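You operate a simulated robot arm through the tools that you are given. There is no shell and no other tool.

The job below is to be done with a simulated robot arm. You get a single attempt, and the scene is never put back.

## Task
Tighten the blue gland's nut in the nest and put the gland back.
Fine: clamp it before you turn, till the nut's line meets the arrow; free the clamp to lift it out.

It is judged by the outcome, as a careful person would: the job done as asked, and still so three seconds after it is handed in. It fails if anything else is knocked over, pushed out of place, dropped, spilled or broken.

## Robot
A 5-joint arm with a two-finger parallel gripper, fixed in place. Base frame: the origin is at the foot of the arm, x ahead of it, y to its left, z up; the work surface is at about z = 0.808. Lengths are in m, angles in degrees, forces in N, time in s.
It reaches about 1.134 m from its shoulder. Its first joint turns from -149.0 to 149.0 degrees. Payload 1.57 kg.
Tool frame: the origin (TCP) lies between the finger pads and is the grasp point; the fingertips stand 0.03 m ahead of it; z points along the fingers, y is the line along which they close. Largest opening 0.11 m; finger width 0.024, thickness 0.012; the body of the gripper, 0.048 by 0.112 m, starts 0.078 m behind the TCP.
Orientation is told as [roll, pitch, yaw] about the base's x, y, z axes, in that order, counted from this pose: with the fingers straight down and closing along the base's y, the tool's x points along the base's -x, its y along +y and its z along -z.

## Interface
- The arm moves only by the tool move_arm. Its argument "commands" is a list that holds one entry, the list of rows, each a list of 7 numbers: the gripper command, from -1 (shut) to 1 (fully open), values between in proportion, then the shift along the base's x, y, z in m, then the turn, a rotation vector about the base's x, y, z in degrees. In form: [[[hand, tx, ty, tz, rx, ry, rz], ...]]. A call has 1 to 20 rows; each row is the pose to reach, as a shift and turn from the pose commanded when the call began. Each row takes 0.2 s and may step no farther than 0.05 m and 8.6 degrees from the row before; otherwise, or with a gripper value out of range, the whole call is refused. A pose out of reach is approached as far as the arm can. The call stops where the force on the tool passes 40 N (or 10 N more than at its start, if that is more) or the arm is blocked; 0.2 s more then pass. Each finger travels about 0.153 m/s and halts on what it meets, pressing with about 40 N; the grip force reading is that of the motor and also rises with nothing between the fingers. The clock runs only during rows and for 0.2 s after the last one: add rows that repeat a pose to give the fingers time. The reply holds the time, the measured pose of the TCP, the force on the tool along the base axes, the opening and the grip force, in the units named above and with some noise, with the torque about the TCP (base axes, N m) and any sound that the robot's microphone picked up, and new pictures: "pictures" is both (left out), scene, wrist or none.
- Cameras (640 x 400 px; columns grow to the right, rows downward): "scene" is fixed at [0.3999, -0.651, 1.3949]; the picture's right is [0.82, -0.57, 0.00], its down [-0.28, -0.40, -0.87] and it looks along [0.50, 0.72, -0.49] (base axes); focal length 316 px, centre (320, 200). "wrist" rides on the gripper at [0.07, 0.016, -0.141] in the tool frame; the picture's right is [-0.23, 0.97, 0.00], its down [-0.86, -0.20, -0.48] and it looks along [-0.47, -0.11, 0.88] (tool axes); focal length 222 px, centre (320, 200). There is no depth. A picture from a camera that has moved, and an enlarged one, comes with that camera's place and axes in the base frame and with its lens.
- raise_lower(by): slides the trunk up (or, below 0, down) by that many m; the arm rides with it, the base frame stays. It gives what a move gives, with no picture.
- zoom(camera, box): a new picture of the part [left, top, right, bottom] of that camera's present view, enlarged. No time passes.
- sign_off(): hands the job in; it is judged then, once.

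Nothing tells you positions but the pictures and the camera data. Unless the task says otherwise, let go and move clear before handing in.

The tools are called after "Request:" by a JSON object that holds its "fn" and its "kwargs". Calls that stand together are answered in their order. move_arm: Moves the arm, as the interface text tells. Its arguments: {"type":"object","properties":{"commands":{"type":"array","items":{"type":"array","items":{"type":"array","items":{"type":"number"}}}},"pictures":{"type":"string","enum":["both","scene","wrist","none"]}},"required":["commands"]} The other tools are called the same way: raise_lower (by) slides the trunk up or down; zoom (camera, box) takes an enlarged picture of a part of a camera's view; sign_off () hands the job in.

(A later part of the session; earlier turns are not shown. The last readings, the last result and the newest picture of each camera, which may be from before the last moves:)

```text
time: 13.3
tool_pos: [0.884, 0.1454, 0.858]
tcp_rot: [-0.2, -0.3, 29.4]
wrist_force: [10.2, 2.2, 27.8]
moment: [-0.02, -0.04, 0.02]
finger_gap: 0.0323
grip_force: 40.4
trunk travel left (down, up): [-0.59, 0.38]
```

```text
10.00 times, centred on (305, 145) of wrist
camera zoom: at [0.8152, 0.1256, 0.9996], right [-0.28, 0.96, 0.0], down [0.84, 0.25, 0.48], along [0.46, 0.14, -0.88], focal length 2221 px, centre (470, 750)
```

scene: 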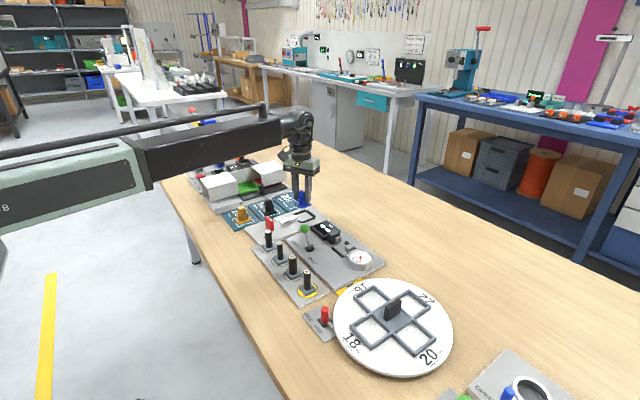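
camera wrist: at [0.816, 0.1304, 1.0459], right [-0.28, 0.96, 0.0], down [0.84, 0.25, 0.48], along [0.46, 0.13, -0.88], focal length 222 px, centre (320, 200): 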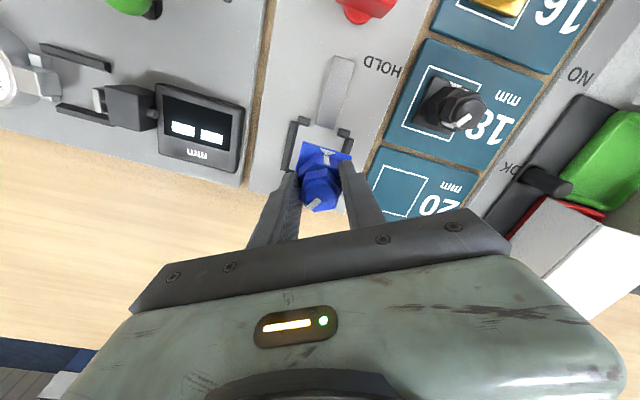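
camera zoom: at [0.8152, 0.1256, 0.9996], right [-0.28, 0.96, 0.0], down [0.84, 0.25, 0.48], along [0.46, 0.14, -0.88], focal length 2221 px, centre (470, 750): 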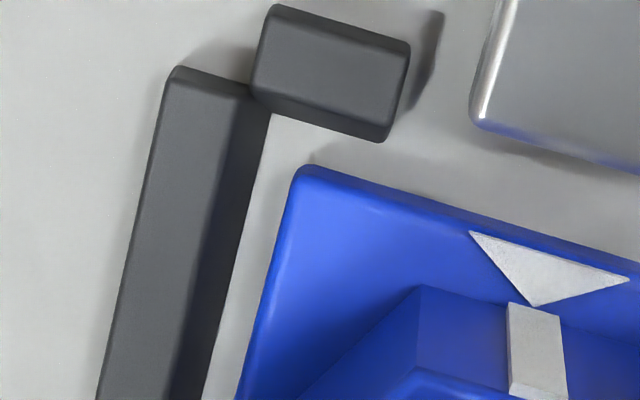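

The base lies flat on the plate with clearance on all sides. I relieve the pressure, open a little and rise.

Request:
{"fn": "raise_lower", "kwargs": {"by": 0.0015}}

Request:
{"fn": "move_arm", "kwargs": {"commands": [[[-0.35, 0, 0, 0, 0, 0, 0], [-0.2, 0, 0, 0, 0, 0, 0], [0.0, 0, 0, 0, 0, 0, 0], [0.0, 0, 0, 0, 0, 0, 0]]], "pictures": "none"}}

Request:
{"fn": "zoom", "kwargs": {"camera": "wrist", "box": [240, 95, 400, 195]}}

Request:
{"fn": "zoom", "kwargs": {"camera": "scene", "box": [285, 190, 325, 225]}}

```text
time: 13.8
tool_pos: [0.8832, 0.1446, 0.8581]
tcp_rot: [0.0, 0.1, 29.5]
wrist_force: [3.5, 0.6, 9.8]
moment: [0.02, -0.18, -0.01]
finger_gap: 0.0324
grip_force: 39.5
trunk travel left (down, up): [-0.591, 0.379]
```

```text
time: 14.8
tool_pos: [0.8842, 0.1446, 0.8569]
tcp_rot: [0.1, 0.0, 29.5]
wrist_force: [0.7, -0.7, -0.1]
moment: [0.0, -0.03, -0.01]
finger_gap: 0.0549
grip_force: 0.0
trunk travel left (down, up): [-0.591, 0.379]
```

```text
4.00 times, centred on (320, 145) of wrist
camera zoom: at [0.8162, 0.1257, 0.9994], right [-0.28, 0.96, 0.0], down [0.84, 0.25, 0.48], along [0.46, 0.13, -0.88], focal length 888 px, centre (320, 420)
```

zoom: 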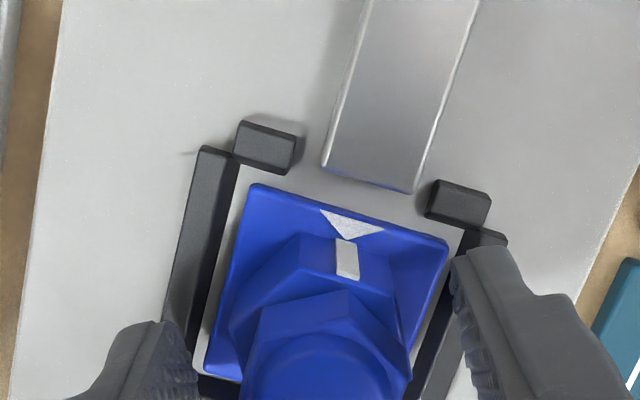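

```text
11.43 times, centred on (305, 208) of scene
camera zoom: at [0.3999, -0.651, 1.3949], right [0.82, -0.57, 0.0], down [-0.28, -0.4, -0.87], along [0.5, 0.72, -0.49], focal length 3613 px, centre (491, 114)
```

zoom: 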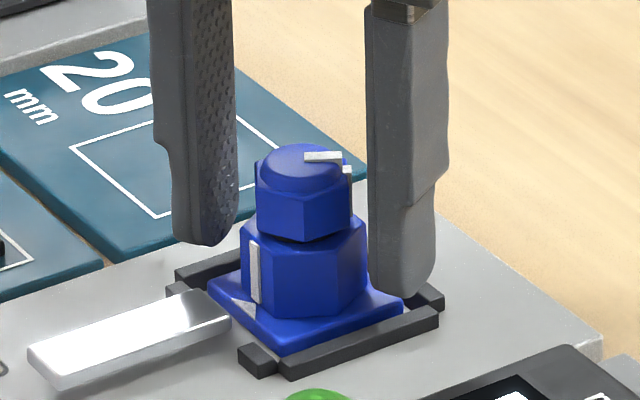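

The gland rests in the nest. Now up, and over to the red knob at about (0.7555, 0.1495), turning the fingers to straddle its blade.

Request:
{"fn": "raise_lower", "kwargs": {"by": 0.1}}

Request:
{"fn": "move_arm", "kwargs": {"commands": [[[0.0, -0.018, 0.0, 0, 0, 0, 8], [0.0, -0.036, 0.001, 0, 0, 0, 16], [0.0, -0.054, 0.002, 0, 0, 0, 24], [0.0, -0.072, 0.003, 0, 0, 0, 32], [0.0, -0.09, 0.004, 0, 0, 0, 40], [0.0, -0.108, 0.005, 0, 0, 0, 48], [0.0, -0.128, 0.005, 0, 0, 0, 53.5], [0.0, -0.128, 0.005, 0, 0, 0, 53.5]]]}}

Request:
{"fn": "zoom", "kwargs": {"camera": "wrist", "box": [220, 80, 420, 210]}}

Request:
{"fn": "zoom", "kwargs": {"camera": "scene", "box": [235, 170, 335, 250]}}

```text
time: 16.1
tool_pos: [0.8852, 0.1444, 0.9569]
tcp_rot: [0.0, 0.0, 29.6]
wrist_force: [0.1, -0.5, -0.4]
moment: [-0.02, -0.01, -0.02]
finger_gap: 0.0549
grip_force: 0.0
trunk travel left (down, up): [-0.691, 0.279]
```

```text
time: 17.9
tool_pos: [0.7567, 0.1482, 0.9578]
tcp_rot: [0.0, 0.0, 83.1]
wrist_force: [-0.5, -0.1, -0.7]
moment: [0.01, 0.0, 0.01]
finger_gap: 0.0551
grip_force: 0.0
trunk travel left (down, up): [-0.691, 0.279]
camera wrist: at [0.733, 0.0818, 1.0995], right [-0.94, 0.34, 0.0], down [0.3, 0.82, 0.48], along [0.16, 0.45, -0.88], focal length 222 px, centre (320, 200)
```

scene: 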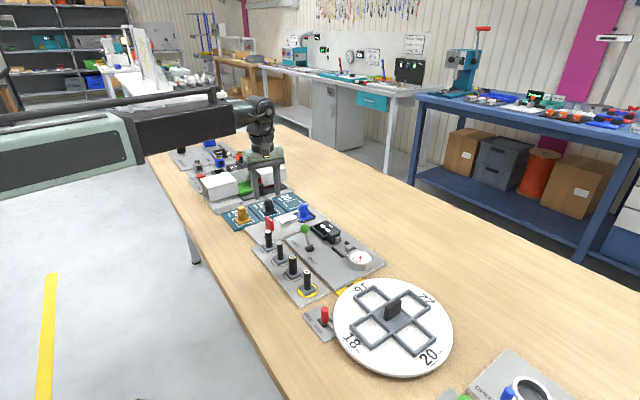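
wrist: 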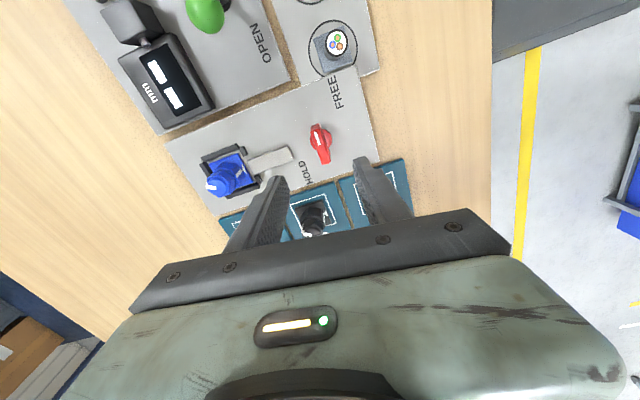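

```text
3.08 times, centred on (320, 145) of wrist
camera zoom: at [0.733, 0.0818, 1.0995], right [-0.94, 0.34, 0.0], down [0.3, 0.82, 0.48], along [0.16, 0.45, -0.88], focal length 684 px, centre (320, 369)
```

zoom: 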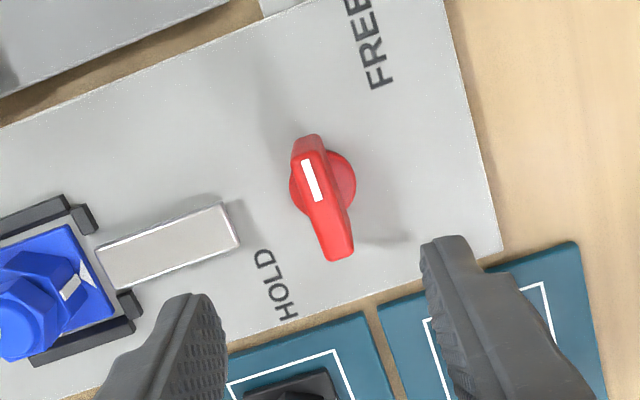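

```text
5.00 times, centred on (285, 210) of scene
camera zoom: at [0.3999, -0.651, 1.3949], right [0.82, -0.57, 0.0], down [-0.28, -0.4, -0.87], along [0.5, 0.72, -0.49], focal length 1581 px, centre (495, 150)
```

zoom: 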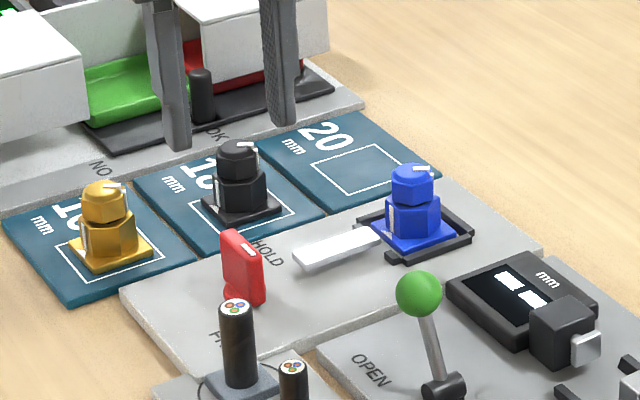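

Knob centre ≈ (0.754, 0.144), blade ≈ 86°. The mark points to FREE now. Align, narrow the fingers so they clear the clamp bar, and lower onto it.

Request:
{"fn": "move_arm", "kwargs": {"commands": [[[-0.3, -0.0034, -0.005, 0, 0, 0, 3], [-0.3, -0.0034, -0.005, 0, 0, 0, 3]]], "pictures": "none"}}

Request:
{"fn": "raise_lower", "kwargs": {"by": -0.07}}

Request:
{"fn": "zoom", "kwargs": {"camera": "wrist", "box": [220, 80, 420, 210]}}

Request:
{"fn": "zoom", "kwargs": {"camera": "scene", "box": [235, 180, 315, 240]}}

```text
time: 18.6
tool_pos: [0.753, 0.1432, 0.9581]
tcp_rot: [0.0, 0.0, 86.0]
wrist_force: [-1.3, 1.1, -1.0]
moment: [0.02, -0.03, 0.0]
finger_gap: 0.0383
grip_force: 0.0
trunk travel left (down, up): [-0.691, 0.279]
```

```text
time: 19.6
tool_pos: [0.7537, 0.1432, 0.8876]
tcp_rot: [0.0, -0.1, 85.9]
wrist_force: [0.3, -1.4, 0.3]
moment: [0.0, -0.01, -0.02]
finger_gap: 0.0386
grip_force: 0.1
trunk travel left (down, up): [-0.621, 0.349]
```

```text
3.08 times, centred on (320, 145) of wrist
camera zoom: at [0.7328, 0.0764, 1.0295], right [-0.96, 0.29, 0.0], down [0.26, 0.84, 0.48], along [0.14, 0.46, -0.88], focal length 684 px, centre (320, 369)
```

zoom: 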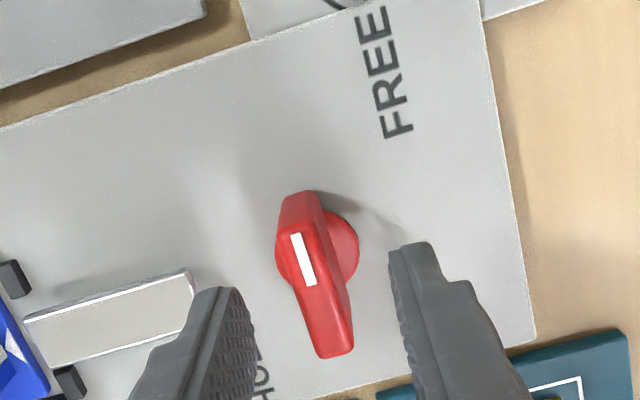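

```text
6.67 times, centred on (275, 210) of scene
camera zoom: at [0.3999, -0.651, 1.3949], right [0.82, -0.57, 0.0], down [-0.28, -0.4, -0.87], along [0.5, 0.72, -0.49], focal length 2108 px, centre (620, 133)
```

zoom: 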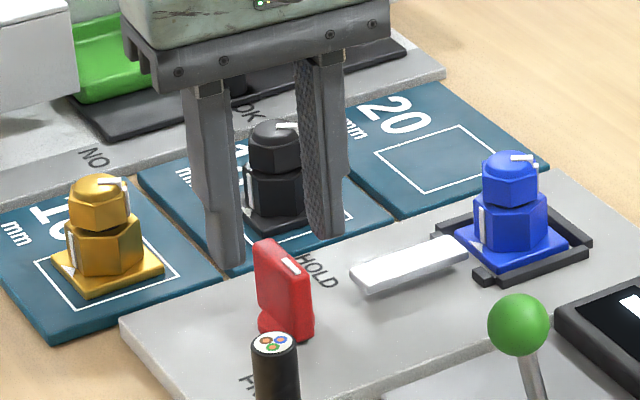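

Fingers straddle the blade; lower the rest and grip.

Request:
{"fn": "raise_lower", "kwargs": {"by": -0.025}}

Request:
{"fn": "move_arm", "kwargs": {"commands": [[[-0.5, 0, 0, 0, 0, 0, 0], [-0.7, 0, 0, 0, 0, 0, 0], [-0.9, 0, 0, 0, 0, 0, 0], [-1, 0, 0, 0, 0, 0, 0]]], "pictures": "wrist"}}

Request:
{"fn": "zoom", "kwargs": {"camera": "scene", "box": [235, 180, 315, 240]}}

Request:
{"fn": "zoom", "kwargs": {"camera": "wrist", "box": [220, 80, 420, 210]}}

```text
time: 20.3
tool_pos: [0.7536, 0.1426, 0.8624]
tcp_rot: [0.0, 0.0, 86.0]
wrist_force: [0.7, -0.7, 0.2]
moment: [-0.01, 0.01, 0.01]
finger_gap: 0.0385
grip_force: 0.0
trunk travel left (down, up): [-0.596, 0.374]
```

```text
time: 21.3
tool_pos: [0.7553, 0.1436, 0.8615]
tcp_rot: [-0.1, 0.0, 86.0]
wrist_force: [16.2, 0.2, 9.0]
moment: [-0.06, 0.07, 0.66]
finger_gap: 0.0133
grip_force: 29.8
trunk travel left (down, up): [-0.596, 0.374]
camera wrist: at [0.734, 0.0763, 1.0042], right [-0.96, 0.29, 0.0], down [0.26, 0.84, 0.48], along [0.14, 0.46, -0.88], focal length 222 px, centre (320, 200)
```

wrist: 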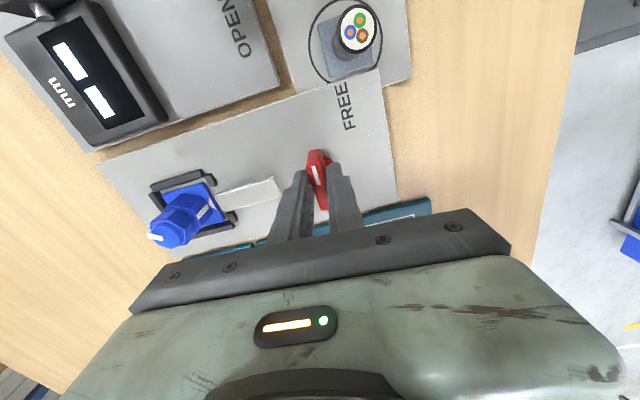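

```text
6.67 times, centred on (275, 210) of scene
camera zoom: at [0.3999, -0.651, 1.3949], right [0.82, -0.57, 0.0], down [-0.28, -0.4, -0.87], along [0.5, 0.72, -0.49], focal length 2108 px, centre (620, 133)
```

zoom: 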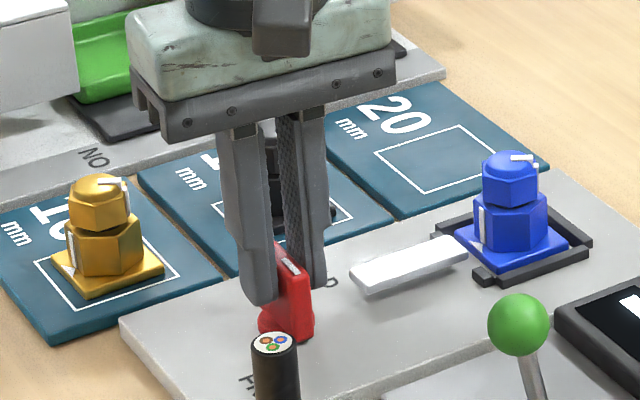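

```text
3.08 times, centred on (320, 145) of wrist
camera zoom: at [0.734, 0.0763, 1.0042], right [-0.96, 0.29, 0.0], down [0.26, 0.84, 0.48], along [0.14, 0.46, -0.88], focal length 684 px, centre (320, 369)
```

zoom: 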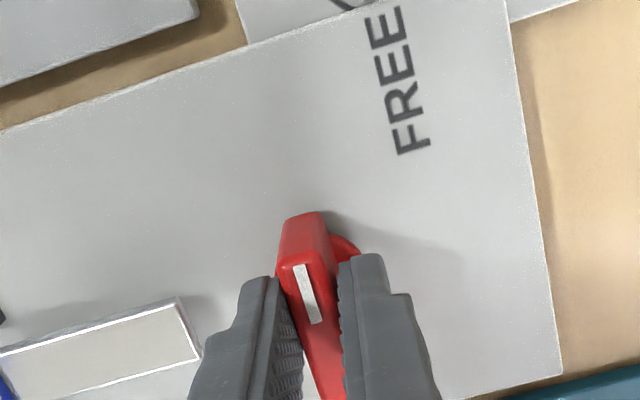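

Gripped at 13 mm with a 16 N side force, so I'm slightly off centre. I ease the tool +1.5 mm in x and +3° to relax before turning.

Request:
{"fn": "move_arm", "kwargs": {"commands": [[[-0.8, 0.001, 0, 0, 0, 0, 1.5], [-0.8, 0.0015, 0, 0, 0, 0, 3], [-1, 0.0015, 0, 0, 0, 0, 3], [-1, 0.0015, 0, 0, 0, 0, 3]]], "pictures": "none"}}

Request:
{"fn": "zoom", "kwargs": {"camera": "wrist", "box": [220, 80, 420, 210]}}

```text
time: 22.3
tool_pos: [0.7556, 0.1429, 0.8624]
tcp_rot: [0.2, 0.0, 89.0]
wrist_force: [5.9, -4.8, 1.3]
moment: [-0.51, -0.44, 0.68]
finger_gap: 0.0121
grip_force: 29.1
trunk travel left (down, up): [-0.596, 0.374]
```

```text
3.08 times, centred on (320, 145) of wrist
camera zoom: at [0.7381, 0.0751, 1.0042], right [-0.97, 0.24, 0.0], down [0.21, 0.85, 0.48], along [0.12, 0.46, -0.88], focal length 684 px, centre (320, 369)
```

zoom: 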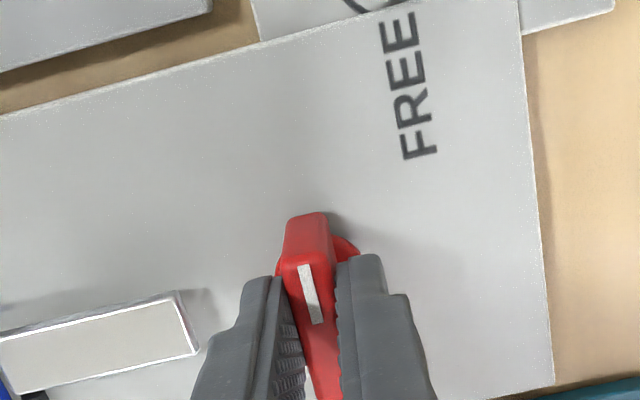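

Still a small +z moment, consistent with the blade being a bit further anticlockwise. I try a small anticlockwise turn and watch the moment.

Request:
{"fn": "move_arm", "kwargs": {"commands": [[[-1, 0, 0, 0, 0, 0, 3], [-1, 0, 0, 0, 0, 0, 6], [-1, 0, 0, 0, 0, 0, 6]]], "pictures": "none"}}

Request:
{"fn": "zoom", "kwargs": {"camera": "wrist", "box": [220, 80, 420, 210]}}

```text
time: 23.1
tool_pos: [0.7551, 0.1431, 0.8625]
tcp_rot: [-0.1, -0.1, 95.0]
wrist_force: [6.9, -2.9, 0.5]
moment: [-0.95, -0.25, -0.02]
finger_gap: 0.0117
grip_force: 29.2
trunk travel left (down, up): [-0.596, 0.374]
```

```text
3.08 times, centred on (320, 145) of wrist
camera zoom: at [0.7455, 0.0736, 1.0042], right [-0.99, 0.14, 0.0], down [0.12, 0.87, 0.48], along [0.07, 0.47, -0.88], focal length 684 px, centre (320, 369)
```

zoom: 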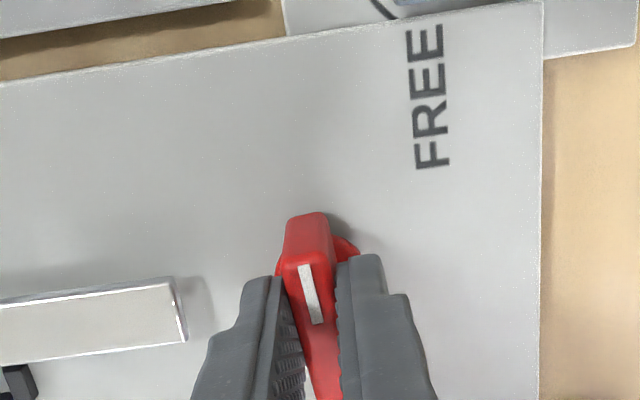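

The knob appears to follow with low torque. Continue anticlockwise.

Request:
{"fn": "move_arm", "kwargs": {"commands": [[[-1, 0, 0, 0, 0, 0, 5], [-1, 0, 0, 0, 0, 0, 10], [-1, 0, 0, 0, 0, 0, 15], [-1, 0, 0, 0, 0, 0, 20], [-1, 0, 0, 0, 0, 0, 20]]], "pictures": "none"}}

Request:
{"fn": "zoom", "kwargs": {"camera": "wrist", "box": [180, 80, 420, 230]}}

Request:
{"fn": "zoom", "kwargs": {"camera": "scene", "box": [255, 180, 335, 240]}}

```text
time: 24.3
tool_pos: [0.7565, 0.1434, 0.8631]
tcp_rot: [0.0, 0.0, 115.0]
wrist_force: [12.9, -4.7, 6.0]
moment: [0.05, -0.11, -0.03]
finger_gap: 0.0117
grip_force: 29.8
trunk travel left (down, up): [-0.596, 0.374]
```

```text
2.67 times, centred on (300, 155) of wrist
camera zoom: at [0.7709, 0.0745, 1.0041], right [-0.98, -0.21, 0.0], down [-0.18, 0.86, 0.48], along [-0.1, 0.47, -0.88], focal length 592 px, centre (373, 320)
```

zoom: 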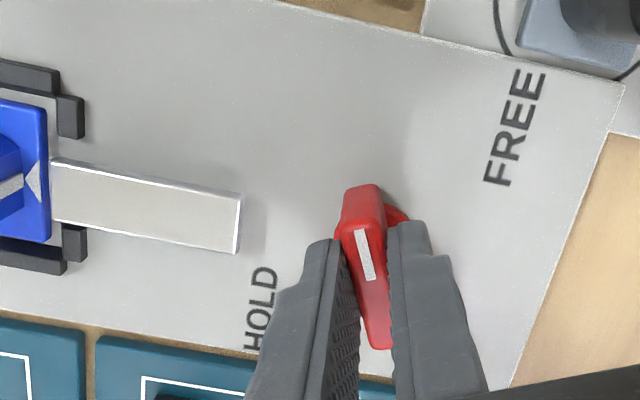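

```text
6.67 times, centred on (295, 210) of scene
camera zoom: at [0.3999, -0.651, 1.3949], right [0.82, -0.57, 0.0], down [-0.28, -0.4, -0.87], along [0.5, 0.72, -0.49], focal length 2108 px, centre (487, 133)
```

zoom: 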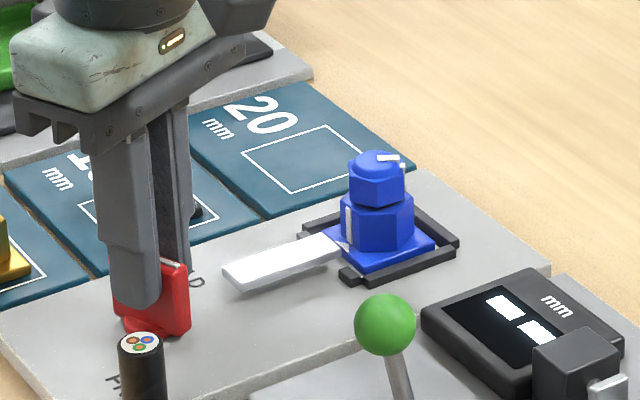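

The bar is advancing toward the gland, so anticlockwise is right. Continue in stages till it seats at HOLD.

Request:
{"fn": "move_arm", "kwargs": {"commands": [[[-1, 0.0005, 0, 0, 0, 0, 5], [-1, 0.001, 0, 0, 0, 0, 10], [-1, 0.001, 0, 0, 0, 0, 15], [-1, 0.001, 0, 0, 0, 0, 20], [-1, 0.001, 0, 0, 0, 0, 20]]], "pictures": "none"}}

Request:
{"fn": "zoom", "kwargs": {"camera": "wrist", "box": [160, 80, 420, 230]}}

Request:
{"fn": "zoom", "kwargs": {"camera": "scene", "box": [255, 180, 335, 240]}}

```text
time: 25.5
tool_pos: [0.7564, 0.1433, 0.8632]
tcp_rot: [-0.1, 0.0, 135.1]
wrist_force: [19.4, -0.3, 14.1]
moment: [0.32, -0.03, -0.02]
finger_gap: 0.0121
grip_force: 29.1
trunk travel left (down, up): [-0.596, 0.374]
```

```text
2.46 times, centred on (290, 155) of wrist
camera zoom: at [0.7945, 0.0842, 1.0041], right [-0.85, -0.53, 0.0], down [-0.46, 0.74, 0.48], along [-0.25, 0.41, -0.88], focal length 547 px, centre (394, 311)
```

zoom: 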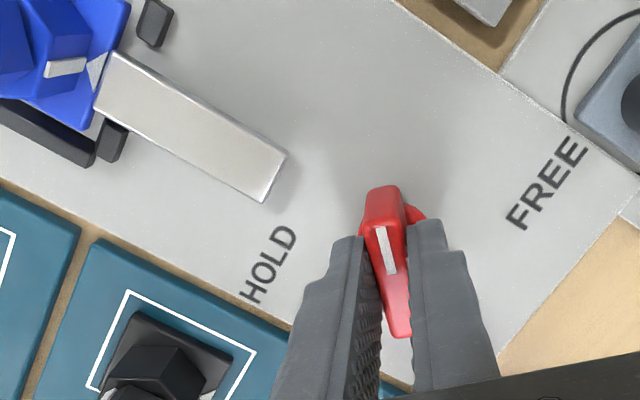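

```text
6.67 times, centred on (295, 210) of scene
camera zoom: at [0.3999, -0.651, 1.3949], right [0.82, -0.57, 0.0], down [-0.28, -0.4, -0.87], along [0.5, 0.72, -0.49], focal length 2108 px, centre (487, 133)
```

zoom: 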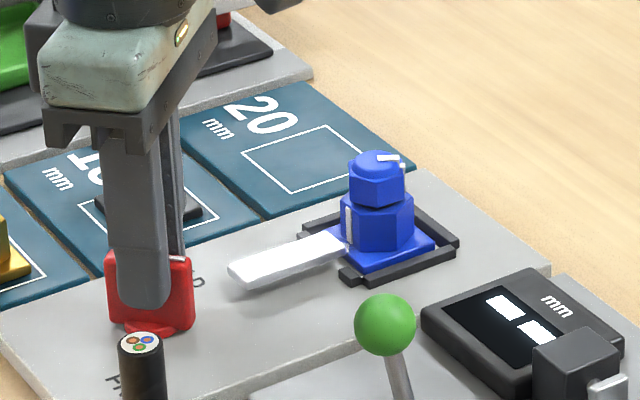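

The bar is sliding over the base edge; some side force, so I nudge the tool with it and keep turning.

Request:
{"fn": "move_arm", "kwargs": {"commands": [[[-1, 0.0015, 0, 0, 0, 0, 0], [-1, 0.0015, 0, 0, 0, 0, 5], [-1, 0.002, 0, 0, 0, 0, 10], [-1, 0.002, 0, 0, 0, 0, 15], [-1, 0.002, 0, 0, 0, 0, 15]]], "pictures": "none"}}

Request:
{"fn": "zoom", "kwargs": {"camera": "wrist", "box": [160, 60, 420, 230]}}

Request:
{"fn": "zoom", "kwargs": {"camera": "scene", "box": [255, 180, 335, 240]}}

```text
time: 26.7
tool_pos: [0.7564, 0.1442, 0.8621]
tcp_rot: [0.1, -0.2, 150.0]
wrist_force: [-15.0, -0.8, -15.8]
moment: [0.0, -0.12, 0.07]
finger_gap: 0.0117
grip_force: 29.0
trunk travel left (down, up): [-0.596, 0.374]
```

```text
2.35 times, centred on (290, 145) of wrist
camera zoom: at [0.8099, 0.0966, 1.004], right [-0.68, -0.73, 0.0], down [-0.64, 0.6, 0.48], along [-0.35, 0.33, -0.88], focal length 523 px, centre (391, 329)
```

zoom: 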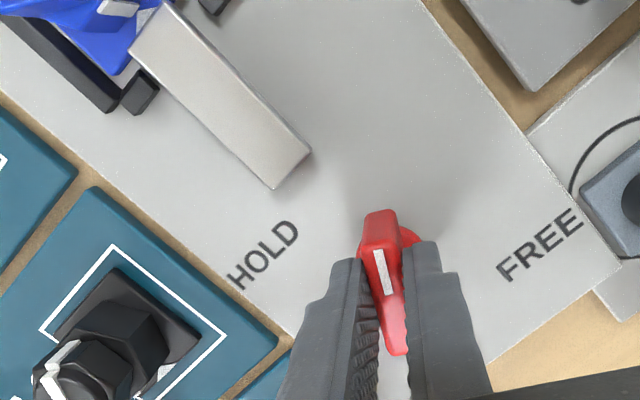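

```text
6.67 times, centred on (295, 210) of scene
camera zoom: at [0.3999, -0.651, 1.3949], right [0.82, -0.57, 0.0], down [-0.28, -0.4, -0.87], along [0.5, 0.72, -0.49], focal length 2108 px, centre (487, 133)
```

zoom: 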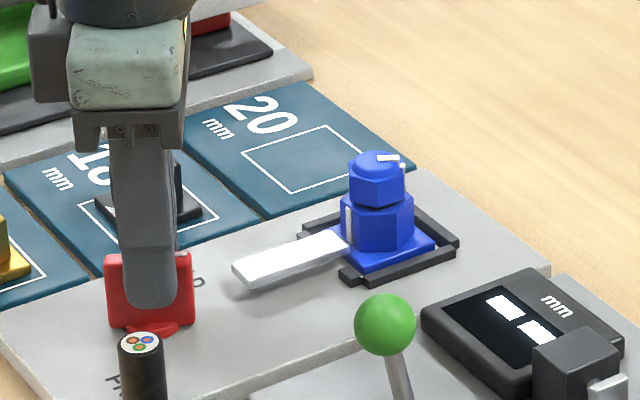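

Request:
{"fn": "move_arm", "kwargs": {"commands": [[[-1, -0.001, 0, 0, 0, 0, 0], [-1, -0.001, 0, 0, 0, 0, 5], [-1, -0.001, 0, 0, 0, 0, 10], [-1, -0.001, 0, 0, 0, 0, 15], [-1, -0.001, 0, 0, 0, 0, 15]]], "pictures": "none"}}

Request:
{"fn": "zoom", "kwargs": {"camera": "wrist", "box": [160, 60, 420, 230]}}

Request:
{"fn": "zoom", "kwargs": {"camera": "scene", "box": [255, 180, 335, 240]}}

```text
time: 27.9
tool_pos: [0.7571, 0.1447, 0.8617]
tcp_rot: [0.0, 0.1, 165.1]
wrist_force: [-11.9, 6.9, -13.0]
moment: [0.27, 0.75, 0.03]
finger_gap: 0.012
grip_force: 29.4
trunk travel left (down, up): [-0.596, 0.374]
```

```text
2.35 times, centred on (290, 145) of wrist
camera zoom: at [0.8206, 0.1122, 1.0042], right [-0.47, -0.88, 0.0], down [-0.77, 0.41, 0.48], along [-0.42, 0.22, -0.88], focal length 523 px, centre (391, 329)
```

zoom: 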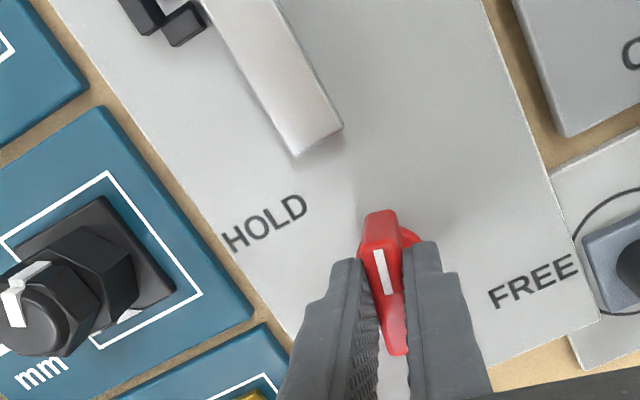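

```text
6.67 times, centred on (295, 210) of scene
camera zoom: at [0.3999, -0.651, 1.3949], right [0.82, -0.57, 0.0], down [-0.28, -0.4, -0.87], along [0.5, 0.72, -0.49], focal length 2108 px, centre (487, 133)
```

zoom: 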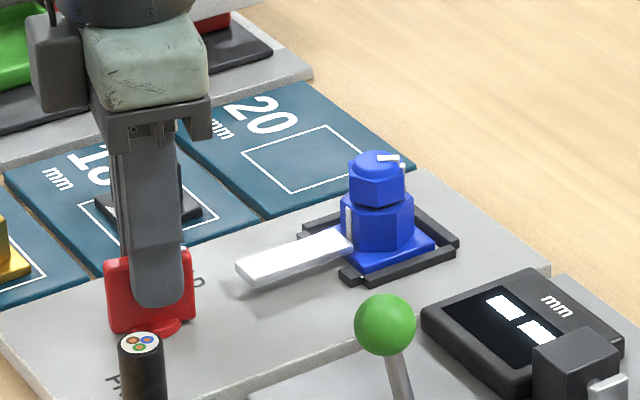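

Request:
{"fn": "move_arm", "kwargs": {"commands": [[[-1, -0.001, 0.0005, 0, 0, 0, 3], [-1, -0.001, 0.0005, 0, 0, 0, 8], [-1, -0.001, 0.0005, 0, 0, 0, 12], [-1, -0.001, 0.0005, 0, 0, 0, 15], [-1, -0.001, 0.0005, 0, 0, 0, 15]]], "pictures": "none"}}

Request:
{"fn": "zoom", "kwargs": {"camera": "wrist", "box": [160, 60, 420, 230]}}

Request:
{"fn": "zoom", "kwargs": {"camera": "scene", "box": [255, 180, 335, 240]}}

```text
time: 29.1
tool_pos: [0.7578, 0.1451, 0.8627]
tcp_rot: [0.0, 0.2, -179.9]
wrist_force: [-1.3, 7.6, -3.7]
moment: [0.18, -0.86, -0.05]
finger_gap: 0.0118
grip_force: 29.3
trunk travel left (down, up): [-0.596, 0.374]
```

```text
2.35 times, centred on (290, 145) of wrist
camera zoom: at [0.827, 0.1303, 1.0044], right [-0.23, -0.97, 0.0], down [-0.86, 0.2, 0.48], along [-0.47, 0.11, -0.88], focal length 523 px, centre (391, 329)
```

zoom: 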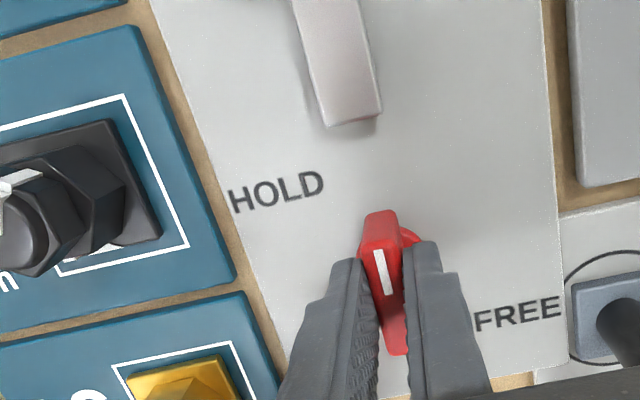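

```text
6.67 times, centred on (295, 210) of scene
camera zoom: at [0.3999, -0.651, 1.3949], right [0.82, -0.57, 0.0], down [-0.28, -0.4, -0.87], along [0.5, 0.72, -0.49], focal length 2108 px, centre (487, 133)
```

zoom: 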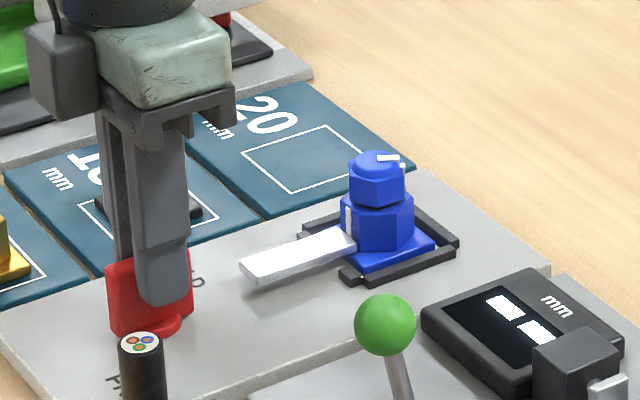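

No resistance yet and the bar is still advancing; keep turning toward HOLD.

Request:
{"fn": "move_arm", "kwargs": {"commands": [[[-1, 0, 0.0005, 0, 0, 0, 4], [-1, 0, 0.0005, 0, 0, 0, 8], [-1, 0, 0.0005, 0, 0, 0, 12], [-1, 0, 0.0005, 0, 0, 0, 15], [-1, 0, 0.0005, 0, 0, 0, 15]]], "pictures": "none"}}

Request:
{"fn": "zoom", "kwargs": {"camera": "wrist", "box": [160, 60, 420, 230]}}

Request:
{"fn": "zoom", "kwargs": {"camera": "scene", "box": [255, 180, 335, 240]}}

```text
time: 30.3
tool_pos: [0.756, 0.1455, 0.8617]
tcp_rot: [-0.1, 0.0, -176.0]
wrist_force: [10.7, 6.9, 8.9]
moment: [0.12, 0.13, -0.74]
finger_gap: 0.0132
grip_force: 30.0
out of reach, approached as far as the arm can: row 2, 3, 4, 5
trunk travel left (down, up): [-0.596, 0.374]
```

```text
2.35 times, centred on (290, 145) of wrist
camera zoom: at [0.828, 0.1351, 1.0044], right [-0.16, -0.99, 0.0], down [-0.87, 0.14, 0.48], along [-0.47, 0.08, -0.88], focal length 523 px, centre (391, 329)
```

zoom: 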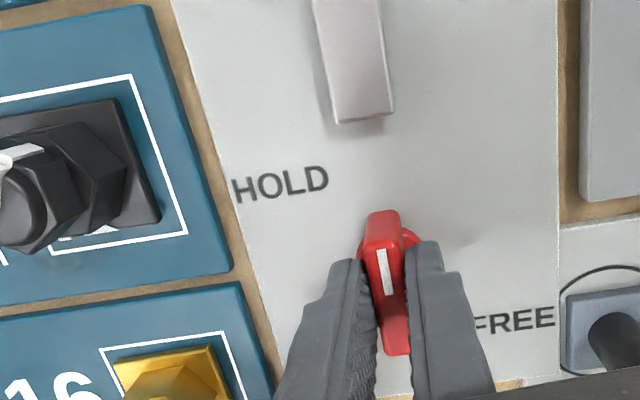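

```text
6.67 times, centred on (295, 210) of scene
camera zoom: at [0.3999, -0.651, 1.3949], right [0.82, -0.57, 0.0], down [-0.28, -0.4, -0.87], along [0.5, 0.72, -0.49], focal length 2108 px, centre (487, 133)
```

zoom: 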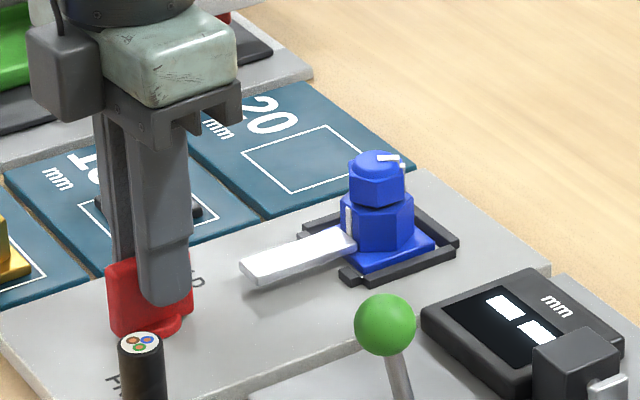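

The knob reached its stop at 90° (mark toward the clamp bar; torque rose), and my wrist is near its spin limit. The bar is over the gland's base. Back off 4°, let go, rise, and inspect.

Request:
{"fn": "move_arm", "kwargs": {"commands": [[[-1, 0, 0, 0, 0, 0, -4], [-0.6, 0, 0, 0, 0, 0, -4], [-0.3, 0, 0, 0, 0, 0, -4], [-0.3, 0, 0, 0, 0, 0, -4]]], "pictures": "none"}}

Request:
{"fn": "raise_lower", "kwargs": {"by": 0.09}}

Request:
{"fn": "zoom", "kwargs": {"camera": "wrist", "box": [160, 0, 480, 220]}}

Request:
{"fn": "zoom", "kwargs": {"camera": "scene", "box": [255, 180, 335, 240]}}

```text
time: 31.3
tool_pos: [0.7561, 0.1446, 0.8623]
tcp_rot: [0.0, 0.0, 180.1]
wrist_force: [0.3, 0.6, 0.4]
moment: [-0.02, 0.0, -0.02]
finger_gap: 0.0387
grip_force: 0.1
trunk travel left (down, up): [-0.596, 0.374]
```

```text
time: 32.6
tool_pos: [0.7567, 0.1451, 0.9527]
tcp_rot: [0.0, -0.1, 180.0]
wrist_force: [-0.3, 0.1, -0.6]
moment: [0.03, -0.01, -0.01]
finger_gap: 0.0388
grip_force: 0.1
trunk travel left (down, up): [-0.686, 0.284]
```

```text
1.82 times, centred on (320, 110) of wrist
camera zoom: at [0.8267, 0.1297, 1.0944], right [-0.23, -0.97, 0.0], down [-0.85, 0.2, 0.48], along [-0.47, 0.11, -0.88], focal length 404 px, centre (320, 364)
```

zoom: 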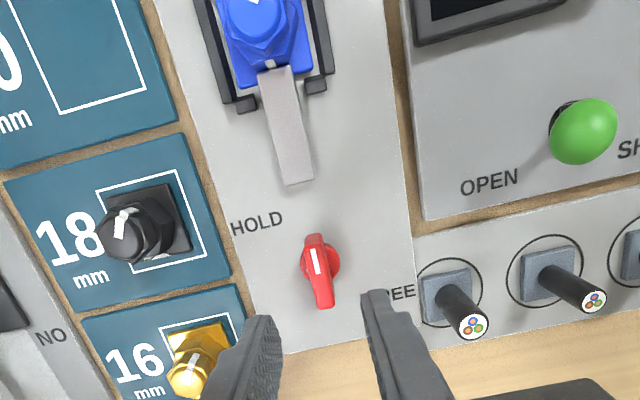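

```text
6.67 times, centred on (295, 210) of scene
camera zoom: at [0.3999, -0.651, 1.3949], right [0.82, -0.57, 0.0], down [-0.28, -0.4, -0.87], along [0.5, 0.72, -0.49], focal length 2108 px, centre (487, 133)
```

zoom: 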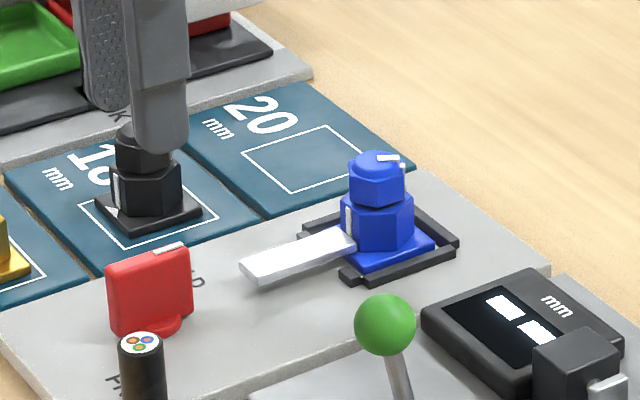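

Clamped: the bar bears on the gland's base against the body and the knob sits at HOLD. Now to the nut at about (0.883, 0.1455), approaching with yaw ≈ 119.5° to have room for a 150° clockwise turn.

Request:
{"fn": "move_arm", "kwargs": {"commands": [[[-0.1, 0.016, 0, 0, 0, 0, -7.5], [-0.1, 0.032, 0, 0, 0, 0, -15], [-0.1, 0.048, 0, 0, 0, 0, -22.5], [-0.1, 0.064, 0, 0, 0, 0, -30], [-0.1, 0.08, 0, 0, 0, 0, -37.5], [-0.1, 0.096, 0, 0, 0, 0, -45], [-0.1, 0.112, 0, 0, 0, 0, -52.5], [-0.1, 0.1265, 0.0005, 0, 0, 0, -60.5], [-0.1, 0.1265, 0.0005, 0, 0, 0, -60.5]]]}}

Request:
{"fn": "zoom", "kwargs": {"camera": "wrist", "box": [240, 90, 400, 210]}}

Request:
{"fn": "zoom", "kwargs": {"camera": "scene", "box": [275, 170, 335, 220]}}

```text
time: 34.6
tool_pos: [0.8824, 0.1442, 0.9535]
tcp_rot: [-0.1, 0.0, 119.4]
wrist_force: [-0.6, -0.2, 0.2]
moment: [0.04, 0.03, 0.02]
finger_gap: 0.0495
grip_force: 0.1
trunk travel left (down, up): [-0.686, 0.284]
camera wrist: at [0.9025, 0.0774, 1.0944], right [-0.96, -0.28, 0.0], down [-0.25, 0.84, 0.48], along [-0.13, 0.46, -0.88], focal length 222 px, centre (320, 200)
```

scene: 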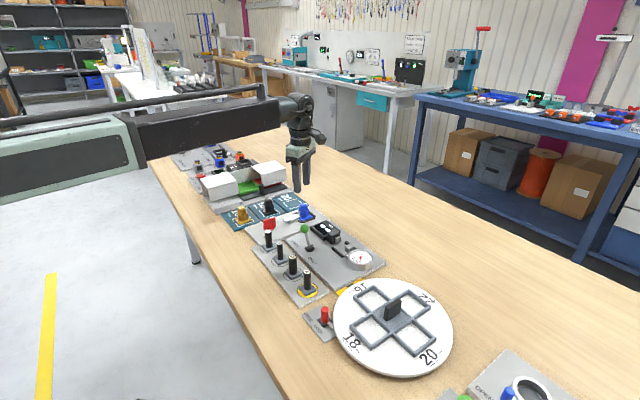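
wrist: 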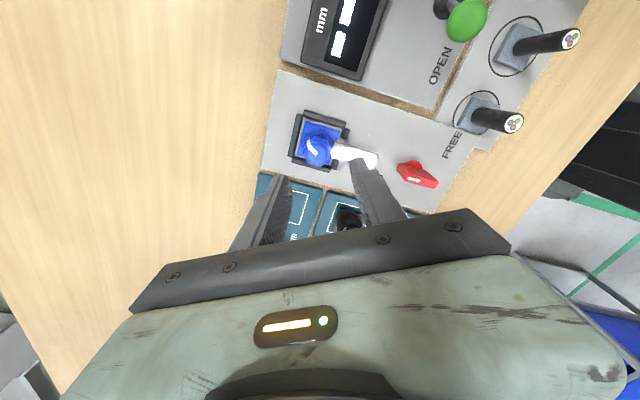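

```text
3.33 times, centred on (320, 150) of wrist
camera zoom: at [0.9025, 0.0774, 1.0944], right [-0.96, -0.28, 0.0], down [-0.25, 0.84, 0.48], along [-0.13, 0.46, -0.88], focal length 740 px, centre (320, 367)
```

zoom: 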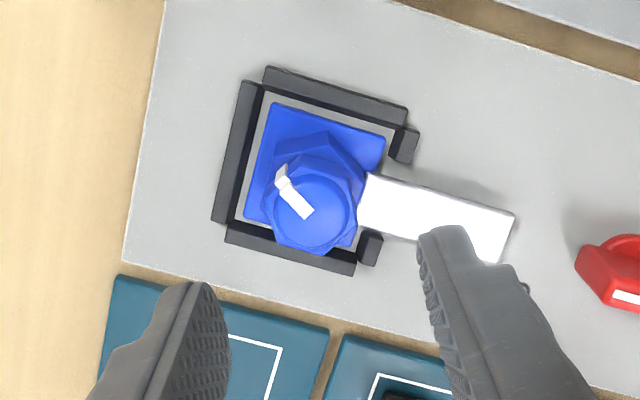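

```text
8.00 times, centred on (305, 195) of scene
camera zoom: at [0.3999, -0.651, 1.3949], right [0.82, -0.57, 0.0], down [-0.28, -0.4, -0.87], along [0.5, 0.72, -0.49], focal length 2529 px, centre (440, 240)
```

zoom: 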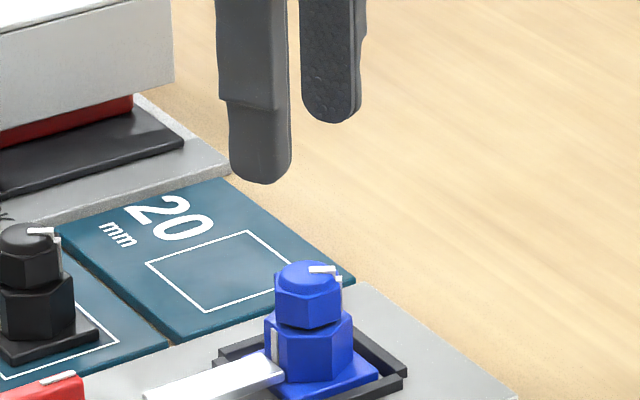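

Fingers roughly over the nut; I lower part way and re-centre from close up.

Request:
{"fn": "raise_lower", "kwargs": {"by": -0.05}}

Request:
{"fn": "zoom", "kwargs": {"camera": "wrist", "box": [240, 110, 400, 230]}}

Request:
{"fn": "zoom", "kwargs": {"camera": "scene", "box": [280, 180, 330, 220]}}

```text
time: 35.5
tool_pos: [0.882, 0.1454, 0.9028]
tcp_rot: [0.0, 0.0, 119.5]
wrist_force: [0.6, -0.1, 0.0]
moment: [0.01, 0.01, 0.02]
finger_gap: 0.0496
grip_force: 0.2
trunk travel left (down, up): [-0.636, 0.334]
```

```text
3.33 times, centred on (320, 170) of wrist
camera zoom: at [0.9025, 0.0775, 1.0445], right [-0.96, -0.28, 0.0], down [-0.25, 0.84, 0.48], along [-0.13, 0.46, -0.88], focal length 740 px, centre (320, 300)
```

zoom: 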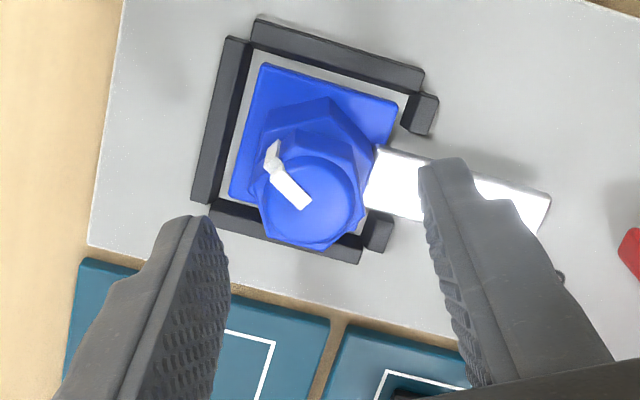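

```text
10.00 times, centred on (305, 200) of scene
camera zoom: at [0.3999, -0.651, 1.3949], right [0.82, -0.57, 0.0], down [-0.28, -0.4, -0.87], along [0.5, 0.72, -0.49], focal length 3161 px, centre (470, 200)
```

zoom: 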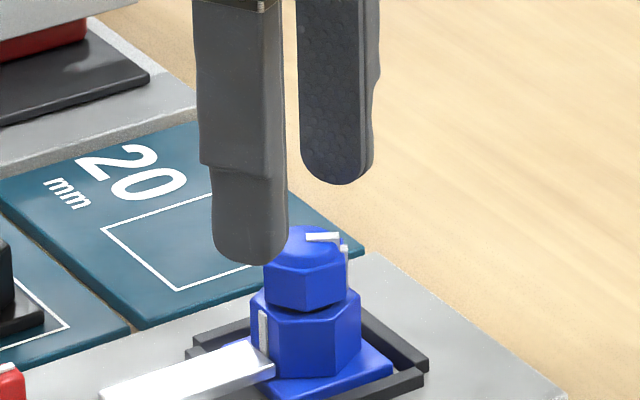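

Gland centre reads ≈ (0.8855, 0.1455) after correcting for the camera bias seen during the grasp. Shift +3.6 mm in x and lower to nut height.

Request:
{"fn": "move_arm", "kwargs": {"commands": [[[-0.1, 0.0036, -0.0008, 0, 0, 0, 0], [-0.1, 0.0036, -0.0008, 0, 0, 0, 0]]], "pictures": "none"}}

Request:
{"fn": "raise_lower", "kwargs": {"by": -0.022}}

Request:
{"fn": "zoom", "kwargs": {"camera": "wrist", "box": [240, 110, 400, 230]}}

Request:
{"fn": "zoom", "kwargs": {"camera": "scene", "box": [280, 180, 330, 220]}}

```text
time: 36.1
tool_pos: [0.8859, 0.1445, 0.9041]
tcp_rot: [-0.1, 0.0, 119.5]
wrist_force: [0.2, 0.0, -0.3]
moment: [-0.01, 0.01, -0.01]
finger_gap: 0.0494
grip_force: 0.0
trunk travel left (down, up): [-0.636, 0.334]
```

```text
time: 36.8
tool_pos: [0.8861, 0.1443, 0.8811]
tcp_rot: [0.0, 0.0, 119.5]
wrist_force: [0.0, -1.1, 0.3]
moment: [0.0, 0.01, -0.02]
finger_gap: 0.0495
grip_force: 0.0
trunk travel left (down, up): [-0.614, 0.356]
```

```text
3.33 times, centred on (320, 170) of wrist
camera zoom: at [0.9065, 0.0766, 1.0224], right [-0.96, -0.28, 0.0], down [-0.25, 0.84, 0.48], along [-0.13, 0.46, -0.88], focal length 740 px, centre (320, 300)
```

zoom: 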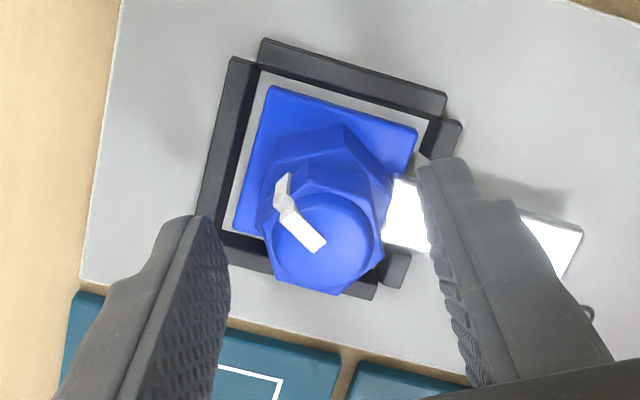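

```text
10.00 times, centred on (305, 200) of scene
camera zoom: at [0.3999, -0.651, 1.3949], right [0.82, -0.57, 0.0], down [-0.28, -0.4, -0.87], along [0.5, 0.72, -0.49], focal length 3161 px, centre (470, 200)
```

zoom: 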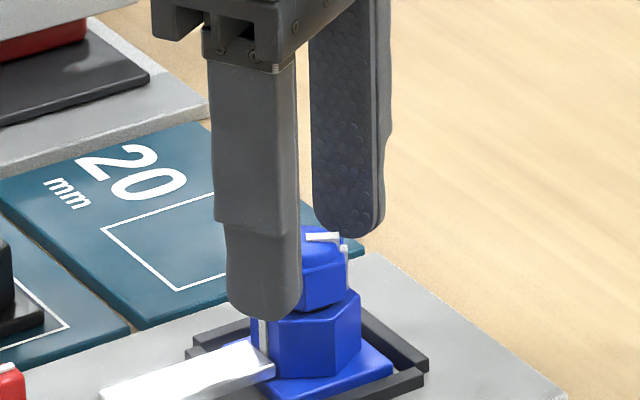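

Well centred (under 1 mm after the known bias). Small nudge, then close gently on the nut flats.

Request:
{"fn": "move_arm", "kwargs": {"commands": [[[-0.3, 0.0003, -0.0009, 0, 0, 0, 0], [-0.4, 0.0003, -0.0009, 0, 0, 0, 0], [-0.5, 0.0003, -0.0009, 0, 0, 0, 0], [-0.6, 0.0003, -0.0009, 0, 0, 0, 0], [-0.6, 0.0003, -0.0009, 0, 0, 0, 0]]], "pictures": "none"}}

Request:
{"fn": "zoom", "kwargs": {"camera": "wrist", "box": [240, 110, 400, 230]}}

Request:
{"fn": "zoom", "kwargs": {"camera": "scene", "box": [280, 180, 330, 220]}}

```text
time: 38.0
tool_pos: [0.8865, 0.1443, 0.8803]
tcp_rot: [-0.1, 0.0, 119.5]
wrist_force: [0.3, -0.2, 0.7]
moment: [0.06, -0.01, 0.03]
finger_gap: 0.0267
grip_force: 37.4
trunk travel left (down, up): [-0.614, 0.356]
```

```text
3.33 times, centred on (320, 170) of wrist
camera zoom: at [0.9065, 0.0757, 1.0224], right [-0.96, -0.28, 0.0], down [-0.25, 0.84, 0.48], along [-0.13, 0.46, -0.88], focal length 740 px, centre (320, 300)
```

zoom: 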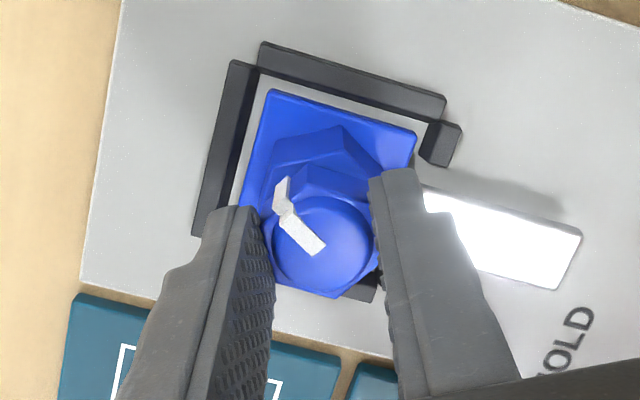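

```text
10.00 times, centred on (305, 200) of scene
camera zoom: at [0.3999, -0.651, 1.3949], right [0.82, -0.57, 0.0], down [-0.28, -0.4, -0.87], along [0.5, 0.72, -0.49], focal length 3161 px, centre (470, 200)
```

zoom: 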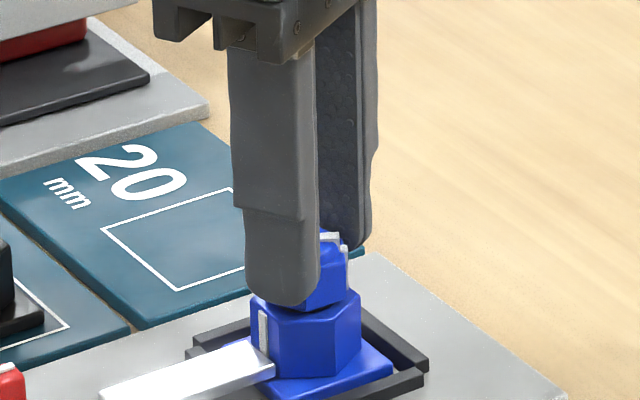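

Gripped square on the nut flats with no side load. Now turn clockwise, first 30°, watching torque and the line.

Request:
{"fn": "move_arm", "kwargs": {"commands": [[[-1, 0, 0, 0, 0, 0, -2], [-1, 0, 0, 0, 0, 0, -6], [-1, 0, 0, 0, 0, 0, -12], [-1, 0, 0, 0, 0, 0, -18], [-1, 0, 0, 0, 0, 0, -24], [-1, 0, 0, 0, 0, 0, -30], [-1, 0, 0, 0, 0, 0, -30]]], "pictures": "none"}}

Request:
{"fn": "zoom", "kwargs": {"camera": "wrist", "box": [240, 110, 400, 230]}}

Request:
{"fn": "zoom", "kwargs": {"camera": "scene", "box": [280, 180, 330, 220]}}

```text
time: 39.6
tool_pos: [0.8863, 0.1423, 0.8807]
tcp_rot: [0.0, 0.0, 89.4]
wrist_force: [-2.0, -0.2, -0.3]
moment: [-0.03, 0.06, 0.01]
finger_gap: 0.0265
grip_force: 37.4
trunk travel left (down, up): [-0.614, 0.356]
```

```text
3.33 times, centred on (320, 170) of wrist
camera zoom: at [0.8694, 0.0746, 1.0225], right [-0.97, 0.24, 0.0], down [0.21, 0.85, 0.48], along [0.11, 0.46, -0.88], focal length 740 px, centre (320, 300)
```

zoom: 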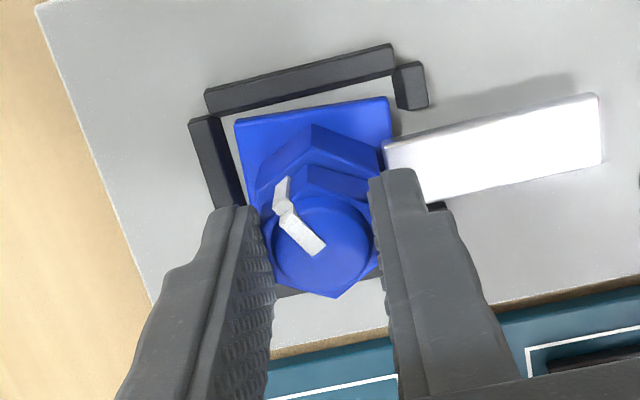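

```text
10.00 times, centred on (305, 200) of scene
camera zoom: at [0.3999, -0.651, 1.3949], right [0.82, -0.57, 0.0], down [-0.28, -0.4, -0.87], along [0.5, 0.72, -0.49], focal length 3161 px, centre (470, 200)
```

zoom: 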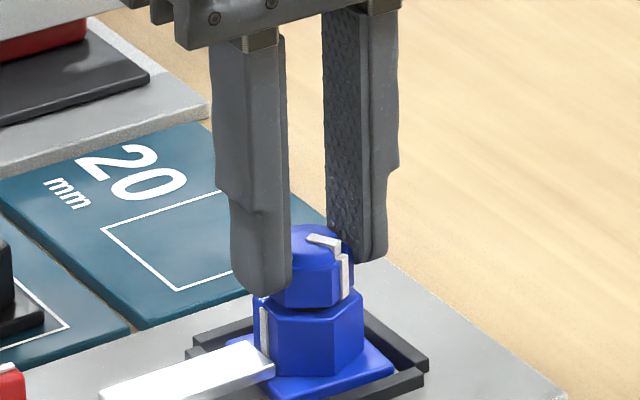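

The nut turned, but the base looks slightly rotated in the nest too. Let me look closer before going on.

Request:
{"fn": "zoom", "kwargs": {"camera": "wrist", "box": [280, 115, 400, 185]}}

Request:
{"fn": "zoom", "kwargs": {"camera": "scene", "box": [288, 200, 328, 225]}}

```text
5.33 times, centred on (340, 150) of wrist
camera zoom: at [0.8694, 0.0746, 1.0225], right [-0.97, 0.24, 0.0], down [0.21, 0.85, 0.48], along [0.11, 0.46, -0.88], focal length 1185 px, centre (213, 467)
```

zoom: 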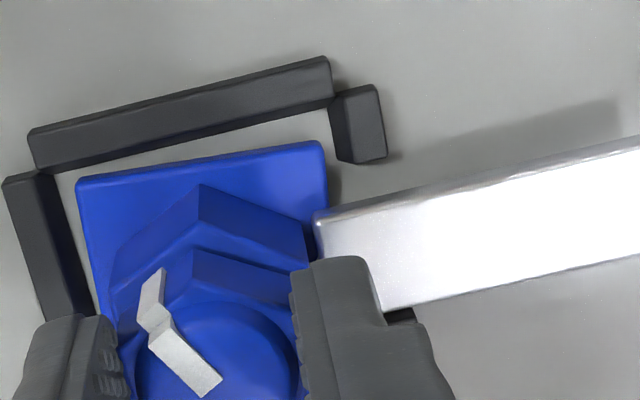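

```text
16.00 times, centred on (308, 212) of scene
camera zoom: at [0.3999, -0.651, 1.3949], right [0.82, -0.57, 0.0], down [-0.28, -0.4, -0.87], along [0.5, 0.72, -0.49], focal length 5058 px, centre (512, 0)
```

zoom: 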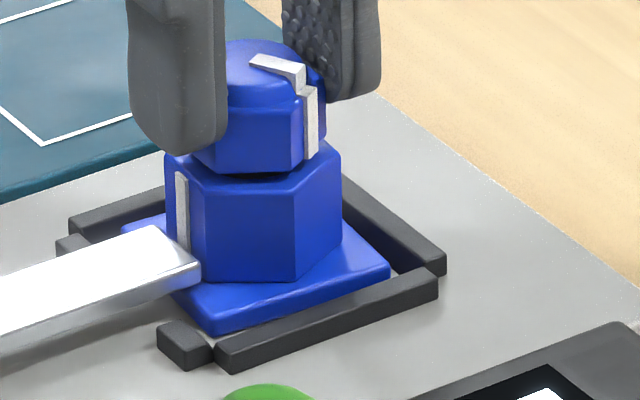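

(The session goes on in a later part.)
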